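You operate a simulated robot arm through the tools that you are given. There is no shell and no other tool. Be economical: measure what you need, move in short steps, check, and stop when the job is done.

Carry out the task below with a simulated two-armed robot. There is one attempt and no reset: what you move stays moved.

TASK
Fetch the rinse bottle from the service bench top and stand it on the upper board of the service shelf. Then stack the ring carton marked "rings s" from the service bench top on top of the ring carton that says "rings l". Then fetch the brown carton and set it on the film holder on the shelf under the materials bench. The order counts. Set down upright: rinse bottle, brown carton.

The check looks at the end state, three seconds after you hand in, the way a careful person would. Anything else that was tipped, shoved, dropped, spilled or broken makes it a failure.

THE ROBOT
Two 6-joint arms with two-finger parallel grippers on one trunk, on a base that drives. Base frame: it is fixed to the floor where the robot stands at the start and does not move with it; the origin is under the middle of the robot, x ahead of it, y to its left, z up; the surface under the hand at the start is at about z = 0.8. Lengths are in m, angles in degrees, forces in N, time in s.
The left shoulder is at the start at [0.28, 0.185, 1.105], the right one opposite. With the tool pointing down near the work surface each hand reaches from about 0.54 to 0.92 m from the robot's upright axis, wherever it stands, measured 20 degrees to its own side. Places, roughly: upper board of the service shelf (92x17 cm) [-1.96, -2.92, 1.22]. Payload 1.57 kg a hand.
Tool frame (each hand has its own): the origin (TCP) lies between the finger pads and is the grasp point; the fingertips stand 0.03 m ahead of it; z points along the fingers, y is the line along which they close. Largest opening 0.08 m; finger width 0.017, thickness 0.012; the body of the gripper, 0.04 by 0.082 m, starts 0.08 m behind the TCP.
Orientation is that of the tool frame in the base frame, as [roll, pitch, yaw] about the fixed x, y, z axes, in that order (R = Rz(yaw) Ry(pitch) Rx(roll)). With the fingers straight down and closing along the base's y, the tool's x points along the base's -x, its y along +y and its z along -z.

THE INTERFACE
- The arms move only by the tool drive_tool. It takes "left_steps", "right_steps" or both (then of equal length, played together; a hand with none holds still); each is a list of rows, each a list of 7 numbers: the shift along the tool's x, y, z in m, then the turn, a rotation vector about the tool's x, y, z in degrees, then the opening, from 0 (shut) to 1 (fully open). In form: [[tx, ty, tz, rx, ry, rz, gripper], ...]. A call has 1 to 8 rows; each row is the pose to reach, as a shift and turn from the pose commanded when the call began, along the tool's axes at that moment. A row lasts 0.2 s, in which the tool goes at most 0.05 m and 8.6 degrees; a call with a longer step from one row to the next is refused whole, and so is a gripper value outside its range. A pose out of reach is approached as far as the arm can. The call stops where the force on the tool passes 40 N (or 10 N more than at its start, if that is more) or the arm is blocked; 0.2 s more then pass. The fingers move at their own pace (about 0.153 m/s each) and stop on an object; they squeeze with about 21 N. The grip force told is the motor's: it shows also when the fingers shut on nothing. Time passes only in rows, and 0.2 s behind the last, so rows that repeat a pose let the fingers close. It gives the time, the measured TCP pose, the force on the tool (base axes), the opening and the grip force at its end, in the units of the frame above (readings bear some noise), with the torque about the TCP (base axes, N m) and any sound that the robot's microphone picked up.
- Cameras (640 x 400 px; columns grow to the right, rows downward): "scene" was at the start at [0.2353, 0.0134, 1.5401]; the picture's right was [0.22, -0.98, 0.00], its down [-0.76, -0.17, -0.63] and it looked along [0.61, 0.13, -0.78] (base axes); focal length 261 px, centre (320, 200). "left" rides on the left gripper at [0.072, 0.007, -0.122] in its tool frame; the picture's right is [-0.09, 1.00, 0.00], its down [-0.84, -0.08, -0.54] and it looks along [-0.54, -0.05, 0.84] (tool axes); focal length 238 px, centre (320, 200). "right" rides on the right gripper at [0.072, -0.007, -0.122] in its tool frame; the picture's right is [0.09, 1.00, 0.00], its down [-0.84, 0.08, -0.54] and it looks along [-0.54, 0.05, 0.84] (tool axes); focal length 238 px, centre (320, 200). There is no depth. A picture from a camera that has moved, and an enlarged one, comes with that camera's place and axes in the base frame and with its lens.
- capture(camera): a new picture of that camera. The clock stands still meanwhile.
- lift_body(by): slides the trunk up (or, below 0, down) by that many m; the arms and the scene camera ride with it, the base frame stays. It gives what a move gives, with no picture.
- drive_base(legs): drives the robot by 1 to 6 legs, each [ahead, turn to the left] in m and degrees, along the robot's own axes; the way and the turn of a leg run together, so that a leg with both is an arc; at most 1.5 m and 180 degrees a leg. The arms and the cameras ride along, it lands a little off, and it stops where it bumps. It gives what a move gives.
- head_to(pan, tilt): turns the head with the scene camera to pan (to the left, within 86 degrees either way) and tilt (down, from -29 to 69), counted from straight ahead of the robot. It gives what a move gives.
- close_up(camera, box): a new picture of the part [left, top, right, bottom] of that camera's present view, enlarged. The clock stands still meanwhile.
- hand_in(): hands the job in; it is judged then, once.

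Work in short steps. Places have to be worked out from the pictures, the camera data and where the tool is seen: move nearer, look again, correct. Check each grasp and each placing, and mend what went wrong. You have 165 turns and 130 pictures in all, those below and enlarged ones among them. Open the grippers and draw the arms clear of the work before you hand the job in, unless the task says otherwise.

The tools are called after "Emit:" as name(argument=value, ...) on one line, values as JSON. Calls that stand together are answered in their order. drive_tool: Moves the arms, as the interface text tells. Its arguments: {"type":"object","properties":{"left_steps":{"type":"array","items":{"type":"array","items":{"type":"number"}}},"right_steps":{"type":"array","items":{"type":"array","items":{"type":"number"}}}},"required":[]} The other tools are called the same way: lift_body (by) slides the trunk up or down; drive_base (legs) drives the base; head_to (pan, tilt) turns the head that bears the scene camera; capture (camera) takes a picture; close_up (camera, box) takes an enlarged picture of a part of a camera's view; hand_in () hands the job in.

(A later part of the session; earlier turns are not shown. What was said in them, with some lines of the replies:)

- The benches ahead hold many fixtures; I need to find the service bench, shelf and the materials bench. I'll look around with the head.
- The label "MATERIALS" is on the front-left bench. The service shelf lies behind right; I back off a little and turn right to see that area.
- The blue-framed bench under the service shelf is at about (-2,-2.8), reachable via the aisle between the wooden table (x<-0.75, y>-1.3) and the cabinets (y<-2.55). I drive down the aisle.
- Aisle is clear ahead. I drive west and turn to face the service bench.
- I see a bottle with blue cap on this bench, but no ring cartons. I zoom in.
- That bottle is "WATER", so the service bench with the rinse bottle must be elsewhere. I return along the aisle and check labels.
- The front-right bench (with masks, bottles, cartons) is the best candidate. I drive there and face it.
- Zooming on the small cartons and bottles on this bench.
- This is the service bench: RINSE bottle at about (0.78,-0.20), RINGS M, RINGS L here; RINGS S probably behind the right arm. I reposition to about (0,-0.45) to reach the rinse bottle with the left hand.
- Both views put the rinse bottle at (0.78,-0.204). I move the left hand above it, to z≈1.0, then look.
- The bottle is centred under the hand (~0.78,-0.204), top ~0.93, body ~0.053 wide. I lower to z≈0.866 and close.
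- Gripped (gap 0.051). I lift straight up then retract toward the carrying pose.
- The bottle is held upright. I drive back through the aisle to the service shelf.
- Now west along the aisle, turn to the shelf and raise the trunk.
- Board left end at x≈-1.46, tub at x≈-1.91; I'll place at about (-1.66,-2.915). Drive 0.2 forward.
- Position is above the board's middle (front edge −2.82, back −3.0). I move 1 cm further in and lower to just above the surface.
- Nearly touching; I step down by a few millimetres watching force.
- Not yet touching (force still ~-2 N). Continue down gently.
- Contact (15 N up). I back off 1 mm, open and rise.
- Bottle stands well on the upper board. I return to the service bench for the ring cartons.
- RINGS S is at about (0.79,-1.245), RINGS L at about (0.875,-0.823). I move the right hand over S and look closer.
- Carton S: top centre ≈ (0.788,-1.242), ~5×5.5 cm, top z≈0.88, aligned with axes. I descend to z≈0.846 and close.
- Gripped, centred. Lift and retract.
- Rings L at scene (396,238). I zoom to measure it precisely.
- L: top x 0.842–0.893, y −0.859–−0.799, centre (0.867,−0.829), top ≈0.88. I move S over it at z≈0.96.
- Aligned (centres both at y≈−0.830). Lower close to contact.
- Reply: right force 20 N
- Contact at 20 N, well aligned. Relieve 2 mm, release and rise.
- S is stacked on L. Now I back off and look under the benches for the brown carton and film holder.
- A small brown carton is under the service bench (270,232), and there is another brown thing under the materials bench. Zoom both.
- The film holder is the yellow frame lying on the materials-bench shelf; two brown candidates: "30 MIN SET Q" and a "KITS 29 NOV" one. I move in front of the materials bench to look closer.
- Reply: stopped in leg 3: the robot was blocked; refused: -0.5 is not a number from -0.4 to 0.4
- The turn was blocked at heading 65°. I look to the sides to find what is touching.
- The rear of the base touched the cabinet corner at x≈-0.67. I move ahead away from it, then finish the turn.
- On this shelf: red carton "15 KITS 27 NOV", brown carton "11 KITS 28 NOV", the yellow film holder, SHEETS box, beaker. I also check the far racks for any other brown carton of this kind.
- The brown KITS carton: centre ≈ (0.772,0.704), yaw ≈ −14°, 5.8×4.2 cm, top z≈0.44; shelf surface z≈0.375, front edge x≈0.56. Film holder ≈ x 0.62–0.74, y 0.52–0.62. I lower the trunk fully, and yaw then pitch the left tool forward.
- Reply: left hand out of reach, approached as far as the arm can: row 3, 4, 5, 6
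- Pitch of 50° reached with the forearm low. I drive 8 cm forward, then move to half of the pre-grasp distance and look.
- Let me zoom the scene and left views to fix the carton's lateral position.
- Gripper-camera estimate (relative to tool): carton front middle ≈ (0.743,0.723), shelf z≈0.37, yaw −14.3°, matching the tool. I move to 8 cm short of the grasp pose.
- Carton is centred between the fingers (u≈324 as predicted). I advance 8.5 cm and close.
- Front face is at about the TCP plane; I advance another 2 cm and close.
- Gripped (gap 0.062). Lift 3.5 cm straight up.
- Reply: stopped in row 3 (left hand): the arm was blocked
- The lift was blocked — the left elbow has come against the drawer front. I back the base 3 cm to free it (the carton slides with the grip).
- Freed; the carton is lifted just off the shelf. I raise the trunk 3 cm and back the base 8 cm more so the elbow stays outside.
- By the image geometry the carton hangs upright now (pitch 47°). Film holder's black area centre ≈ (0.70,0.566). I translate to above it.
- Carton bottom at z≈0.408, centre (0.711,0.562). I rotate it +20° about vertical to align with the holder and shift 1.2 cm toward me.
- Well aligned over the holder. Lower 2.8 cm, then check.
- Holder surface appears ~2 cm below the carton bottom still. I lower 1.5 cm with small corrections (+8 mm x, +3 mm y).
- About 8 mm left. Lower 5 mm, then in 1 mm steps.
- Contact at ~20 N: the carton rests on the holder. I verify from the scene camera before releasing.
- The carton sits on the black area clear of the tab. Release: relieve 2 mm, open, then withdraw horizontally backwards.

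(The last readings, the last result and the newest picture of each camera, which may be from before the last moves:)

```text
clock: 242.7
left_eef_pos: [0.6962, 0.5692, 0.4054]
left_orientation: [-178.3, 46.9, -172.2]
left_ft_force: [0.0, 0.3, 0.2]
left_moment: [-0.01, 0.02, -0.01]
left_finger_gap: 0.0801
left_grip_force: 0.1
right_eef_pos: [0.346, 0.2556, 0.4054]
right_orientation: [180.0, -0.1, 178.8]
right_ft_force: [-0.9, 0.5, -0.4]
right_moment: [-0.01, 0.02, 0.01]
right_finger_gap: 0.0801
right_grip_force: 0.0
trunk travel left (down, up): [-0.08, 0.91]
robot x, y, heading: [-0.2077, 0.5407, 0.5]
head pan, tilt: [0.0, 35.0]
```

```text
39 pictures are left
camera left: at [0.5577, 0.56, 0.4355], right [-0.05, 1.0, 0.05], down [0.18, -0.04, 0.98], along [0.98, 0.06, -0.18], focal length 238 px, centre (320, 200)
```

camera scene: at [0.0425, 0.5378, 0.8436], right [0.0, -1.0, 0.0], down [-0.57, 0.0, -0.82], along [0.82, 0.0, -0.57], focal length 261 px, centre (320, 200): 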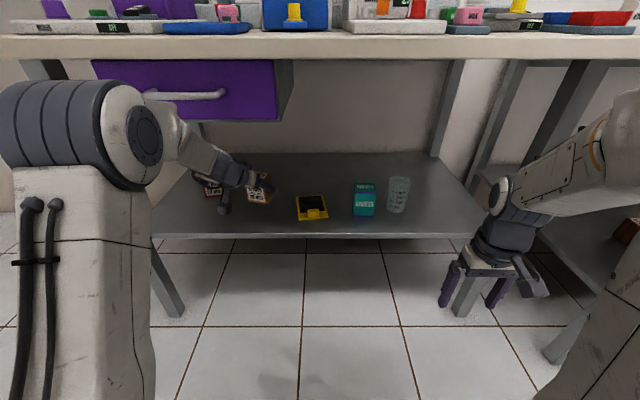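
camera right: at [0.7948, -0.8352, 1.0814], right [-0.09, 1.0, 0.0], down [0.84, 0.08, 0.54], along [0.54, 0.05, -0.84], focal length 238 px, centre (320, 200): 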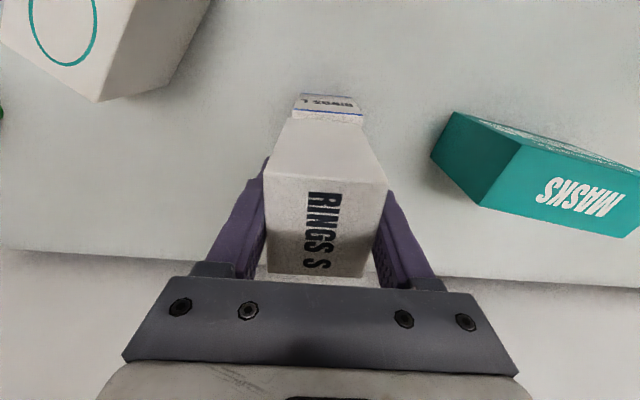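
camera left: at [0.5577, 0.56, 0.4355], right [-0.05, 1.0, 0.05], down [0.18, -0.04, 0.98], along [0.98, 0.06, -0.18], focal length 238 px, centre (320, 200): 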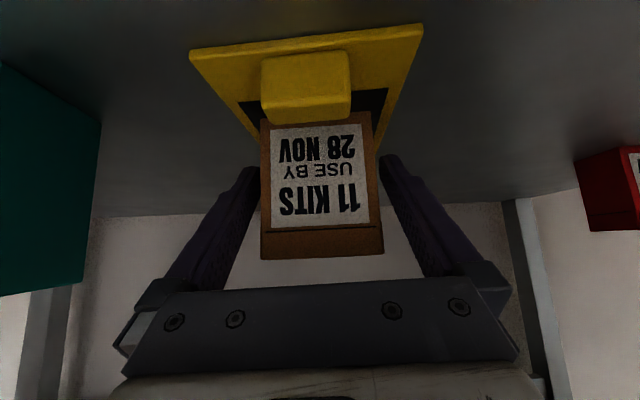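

Fingers are open with clearance either side. Withdraw horizontally 14 cm.

Emit:
drive_tool(left_steps=[[0.0136, 0, -0.0146, 0, 0, 0, 1], [0.03, 0, -0.032, 0, 0, 0, 1], [0.05, 0, -0.054, 0, 0, 0, 1], [0.075, 0, -0.08, 0, 0, 0, 1], [0.098, 0, -0.105, 0, 0, 0, 1]])

Emit:
capture(camera="left")

Emit:
capture(camera="scene")

```text
clock: 243.9
left_eef_pos: [0.5525, 0.5519, 0.4042]
left_orientation: [-178.4, 47.0, -172.2]
left_ft_force: [0.6, -0.7, -0.4]
left_moment: [0.0, 0.01, -0.01]
left_finger_gap: 0.08
left_grip_force: 0.1
right_eef_pos: [0.3451, 0.2551, 0.4059]
right_orientation: [-179.9, -0.1, 178.8]
right_ft_force: [-0.5, 0.1, 0.8]
right_moment: [0.04, -0.01, -0.02]
right_finger_gap: 0.0799
right_grip_force: 0.0
trunk travel left (down, up): [-0.08, 0.91]
robot x, y, heading: [-0.2077, 0.5385, 0.3]
head pan, tilt: [0.0, 35.0]
```

```text
38 pictures are left
camera left: at [0.4148, 0.5428, 0.4352], right [-0.05, 1.0, 0.05], down [0.18, -0.04, 0.98], along [0.98, 0.06, -0.18], focal length 238 px, centre (320, 200)
```

left: 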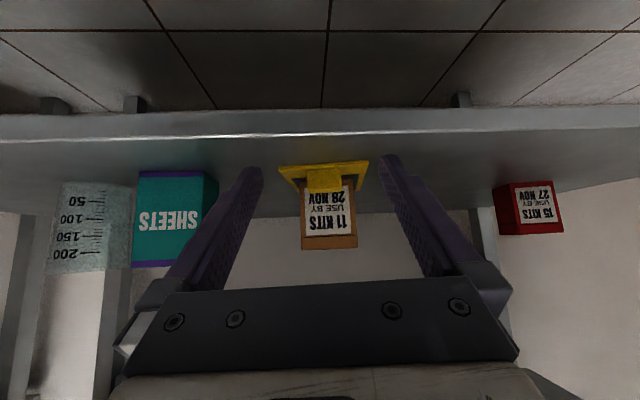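

```text
37 pictures are left
camera scene: at [0.0425, 0.5378, 0.8435], right [0.0, -1.0, 0.0], down [-0.57, 0.0, -0.82], along [0.82, 0.0, -0.57], focal length 261 px, centre (320, 200)
```

scene: 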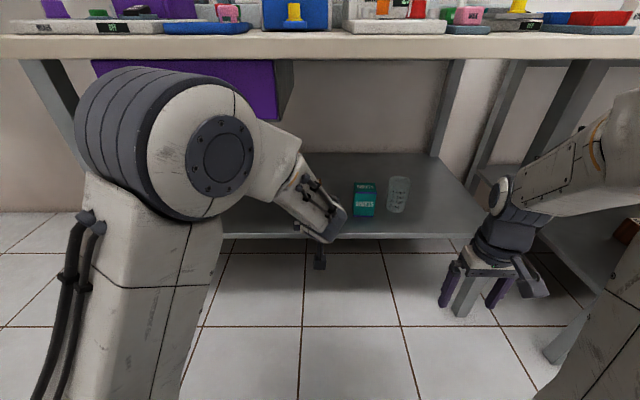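

The carton stands upright on the film holder. I draw the left hand further out, and check the whole.

Emit:
drive_tool(left_steps=[[0.027, 0, -0.029, 0, 0, 0, 1], [0.054, 0, -0.058, 0, 0, 0, 1], [0.081, 0.01, -0.087, 0, 0, 0, 1], [0.081, 0.05, -0.087, 0, 0, 0, 1], [0.081, 0.09, -0.087, 0, 0, 0, 1], [0.081, 0.13, -0.087, 0, 0, 0, 1]])

Emit:
capture(camera="scene")

Emit:
close_up(camera="scene", box=[220, 140, 380, 240])

```text
clock: 245.3
left_eef_pos: [0.452, 0.6562, 0.4166]
left_orientation: [-178.4, 46.8, -172.2]
left_ft_force: [0.1, 1.0, 0.7]
left_moment: [0.02, 0.01, 0.03]
left_finger_gap: 0.0799
left_grip_force: 0.1
left hand out of reach, approached as far as the arm can: row 5, 6
right_eef_pos: [0.3456, 0.2542, 0.4057]
right_orientation: [179.9, -0.2, 178.9]
right_ft_force: [0.6, -0.1, 0.2]
right_moment: [0.01, 0.01, -0.03]
right_finger_gap: 0.0801
right_grip_force: 0.0
trunk travel left (down, up): [-0.08, 0.91]
robot x, y, heading: [-0.2046, 0.5382, 0.2]
head pan, tilt: [0.0, 35.0]
```

```text
36 pictures are left
camera scene: at [0.0424, 0.5378, 0.8435], right [0.0, -1.0, 0.0], down [-0.57, 0.0, -0.82], along [0.82, 0.0, -0.57], focal length 261 px, centre (320, 200)
```

scene: 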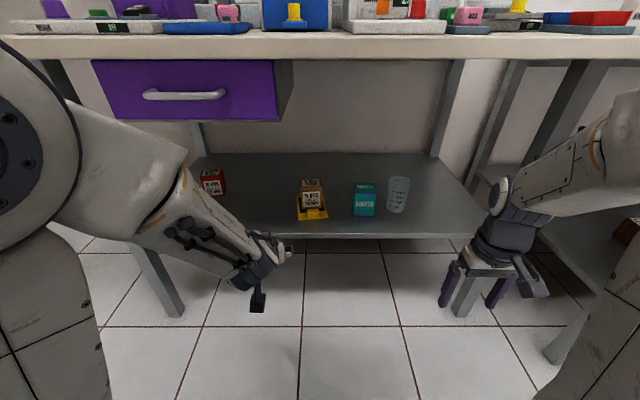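

```text
4.00 times, centred on (300, 190) of scene
camera zoom: at [0.0424, 0.5378, 0.8435], right [0.0, -1.0, 0.0], down [-0.57, 0.0, -0.82], along [0.82, 0.0, -0.57], focal length 1044 px, centre (400, 240)
```

zoom: 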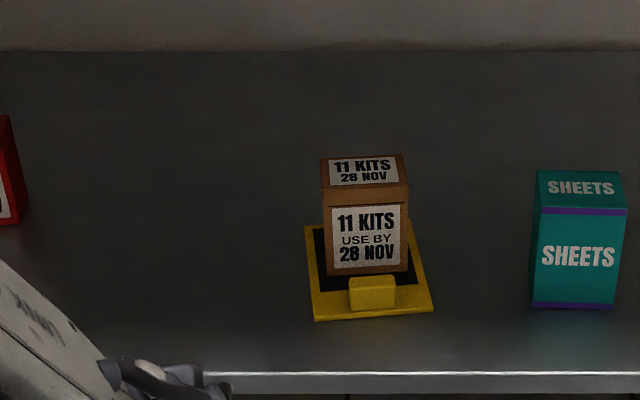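

The carton is upright on the holder. A last check that the red carton and bench items are undisturbed.

Emit:
close_up(camera="scene", box=[120, 130, 280, 230])

Emit:
lift_body(by=0.4)

Emit:
capture(camera="scene")

```text
4.00 times, centred on (200, 180) of scene
camera zoom: at [0.0424, 0.5378, 0.8435], right [0.0, -1.0, 0.0], down [-0.57, 0.0, -0.82], along [0.82, 0.0, -0.57], focal length 1044 px, centre (800, 280)
```

zoom: 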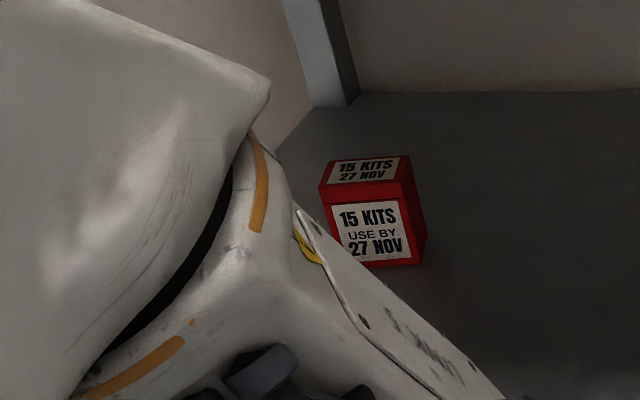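

```text
clock: 249.1
left_eef_pos: [0.454, 0.6561, 0.8153]
left_orientation: [-178.4, 46.8, -172.1]
left_ft_force: [-0.8, 0.3, -0.2]
left_moment: [0.0, 0.05, 0.0]
left_finger_gap: 0.0797
left_grip_force: 0.0
right_eef_pos: [0.3445, 0.2559, 0.8056]
right_orientation: [-180.0, 0.0, 178.8]
right_ft_force: [0.7, -0.2, -0.2]
right_moment: [0.01, 0.0, -0.03]
right_finger_gap: 0.0799
right_grip_force: 0.0
trunk travel left (down, up): [-0.48, 0.51]
robot x, y, heading: [-0.2087, 0.5415, 0.2]
head pan, tilt: [0.0, 35.0]
```

```text
33 pictures are left
camera scene: at [0.0425, 0.5378, 1.2435], right [0.0, -1.0, 0.0], down [-0.57, 0.0, -0.82], along [0.82, 0.0, -0.57], focal length 261 px, centre (320, 200)
```

scene: 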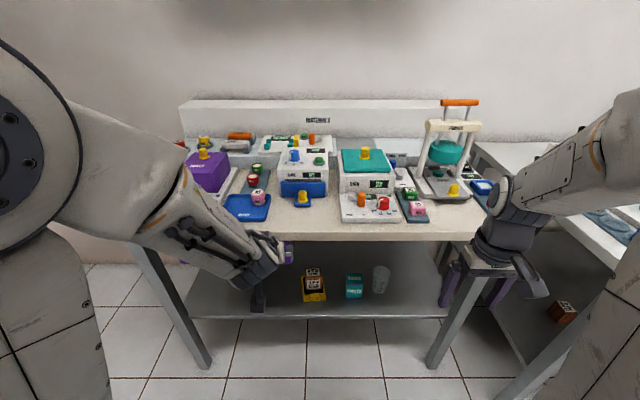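

Everything is in place; red carton unmoved. I raise the trunk clear and hand in.

Emit:
lift_body(by=0.35)

Emit:
capture(camera="scene")

```text
clock: 252.5
left_eef_pos: [0.4523, 0.6561, 1.166]
left_orientation: [-178.5, 46.9, -172.2]
left_ft_force: [-0.1, 0.0, -0.1]
left_moment: [0.03, -0.03, -0.01]
left_finger_gap: 0.0801
left_grip_force: 0.0
right_eef_pos: [0.3449, 0.255, 1.1557]
right_orientation: [-180.0, -0.1, 178.8]
right_ft_force: [-0.7, -0.7, 0.5]
right_moment: [-0.03, 0.02, -0.01]
right_finger_gap: 0.0801
right_grip_force: 0.1
trunk travel left (down, up): [-0.83, 0.16]
robot x, y, heading: [-0.2065, 0.5387, -0.0]
head pan, tilt: [0.0, 35.0]
```

```text
32 pictures are left
camera scene: at [0.0426, 0.5378, 1.5935], right [0.0, -1.0, 0.0], down [-0.57, 0.0, -0.82], along [0.82, 0.0, -0.57], focal length 261 px, centre (320, 200)
```

scene: 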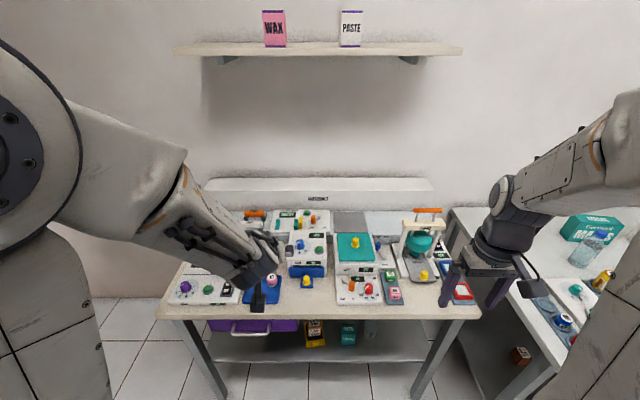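

Emit:
hand_in()

```text
The job is handed in.
```

I carried out all three steps in order and handed the job in. The result of the check hasn't come back.

- **Rinse bottle:** it stands upright on the upper board of the service shelf.
- **Ring cartons:** "rings s" is stacked squarely on "rings l" on the service bench.
- **Brown carton:** it stands upright on the film holder on the shelf under the materials bench. I took "the brown carton" to be the one marked "11 kits, 28 nov", which was on that same shelf. A second small brown box, "30 min set q", sits under the service bench; I left it where it was.

- **Contact with the drawer:** while I lifted the brown carton, the left elbow came up against the purple drawer under the materials bench. The drawer still looked closed afterwards and the red carton beside it hadn't moved.
- **Contact with the cabinet:** earlier, the rear of the base stopped against a cabinet behind it while turning.
- **Not checked:** I saw nothing disturbed from either contact, but I didn't look at the cabinet again.
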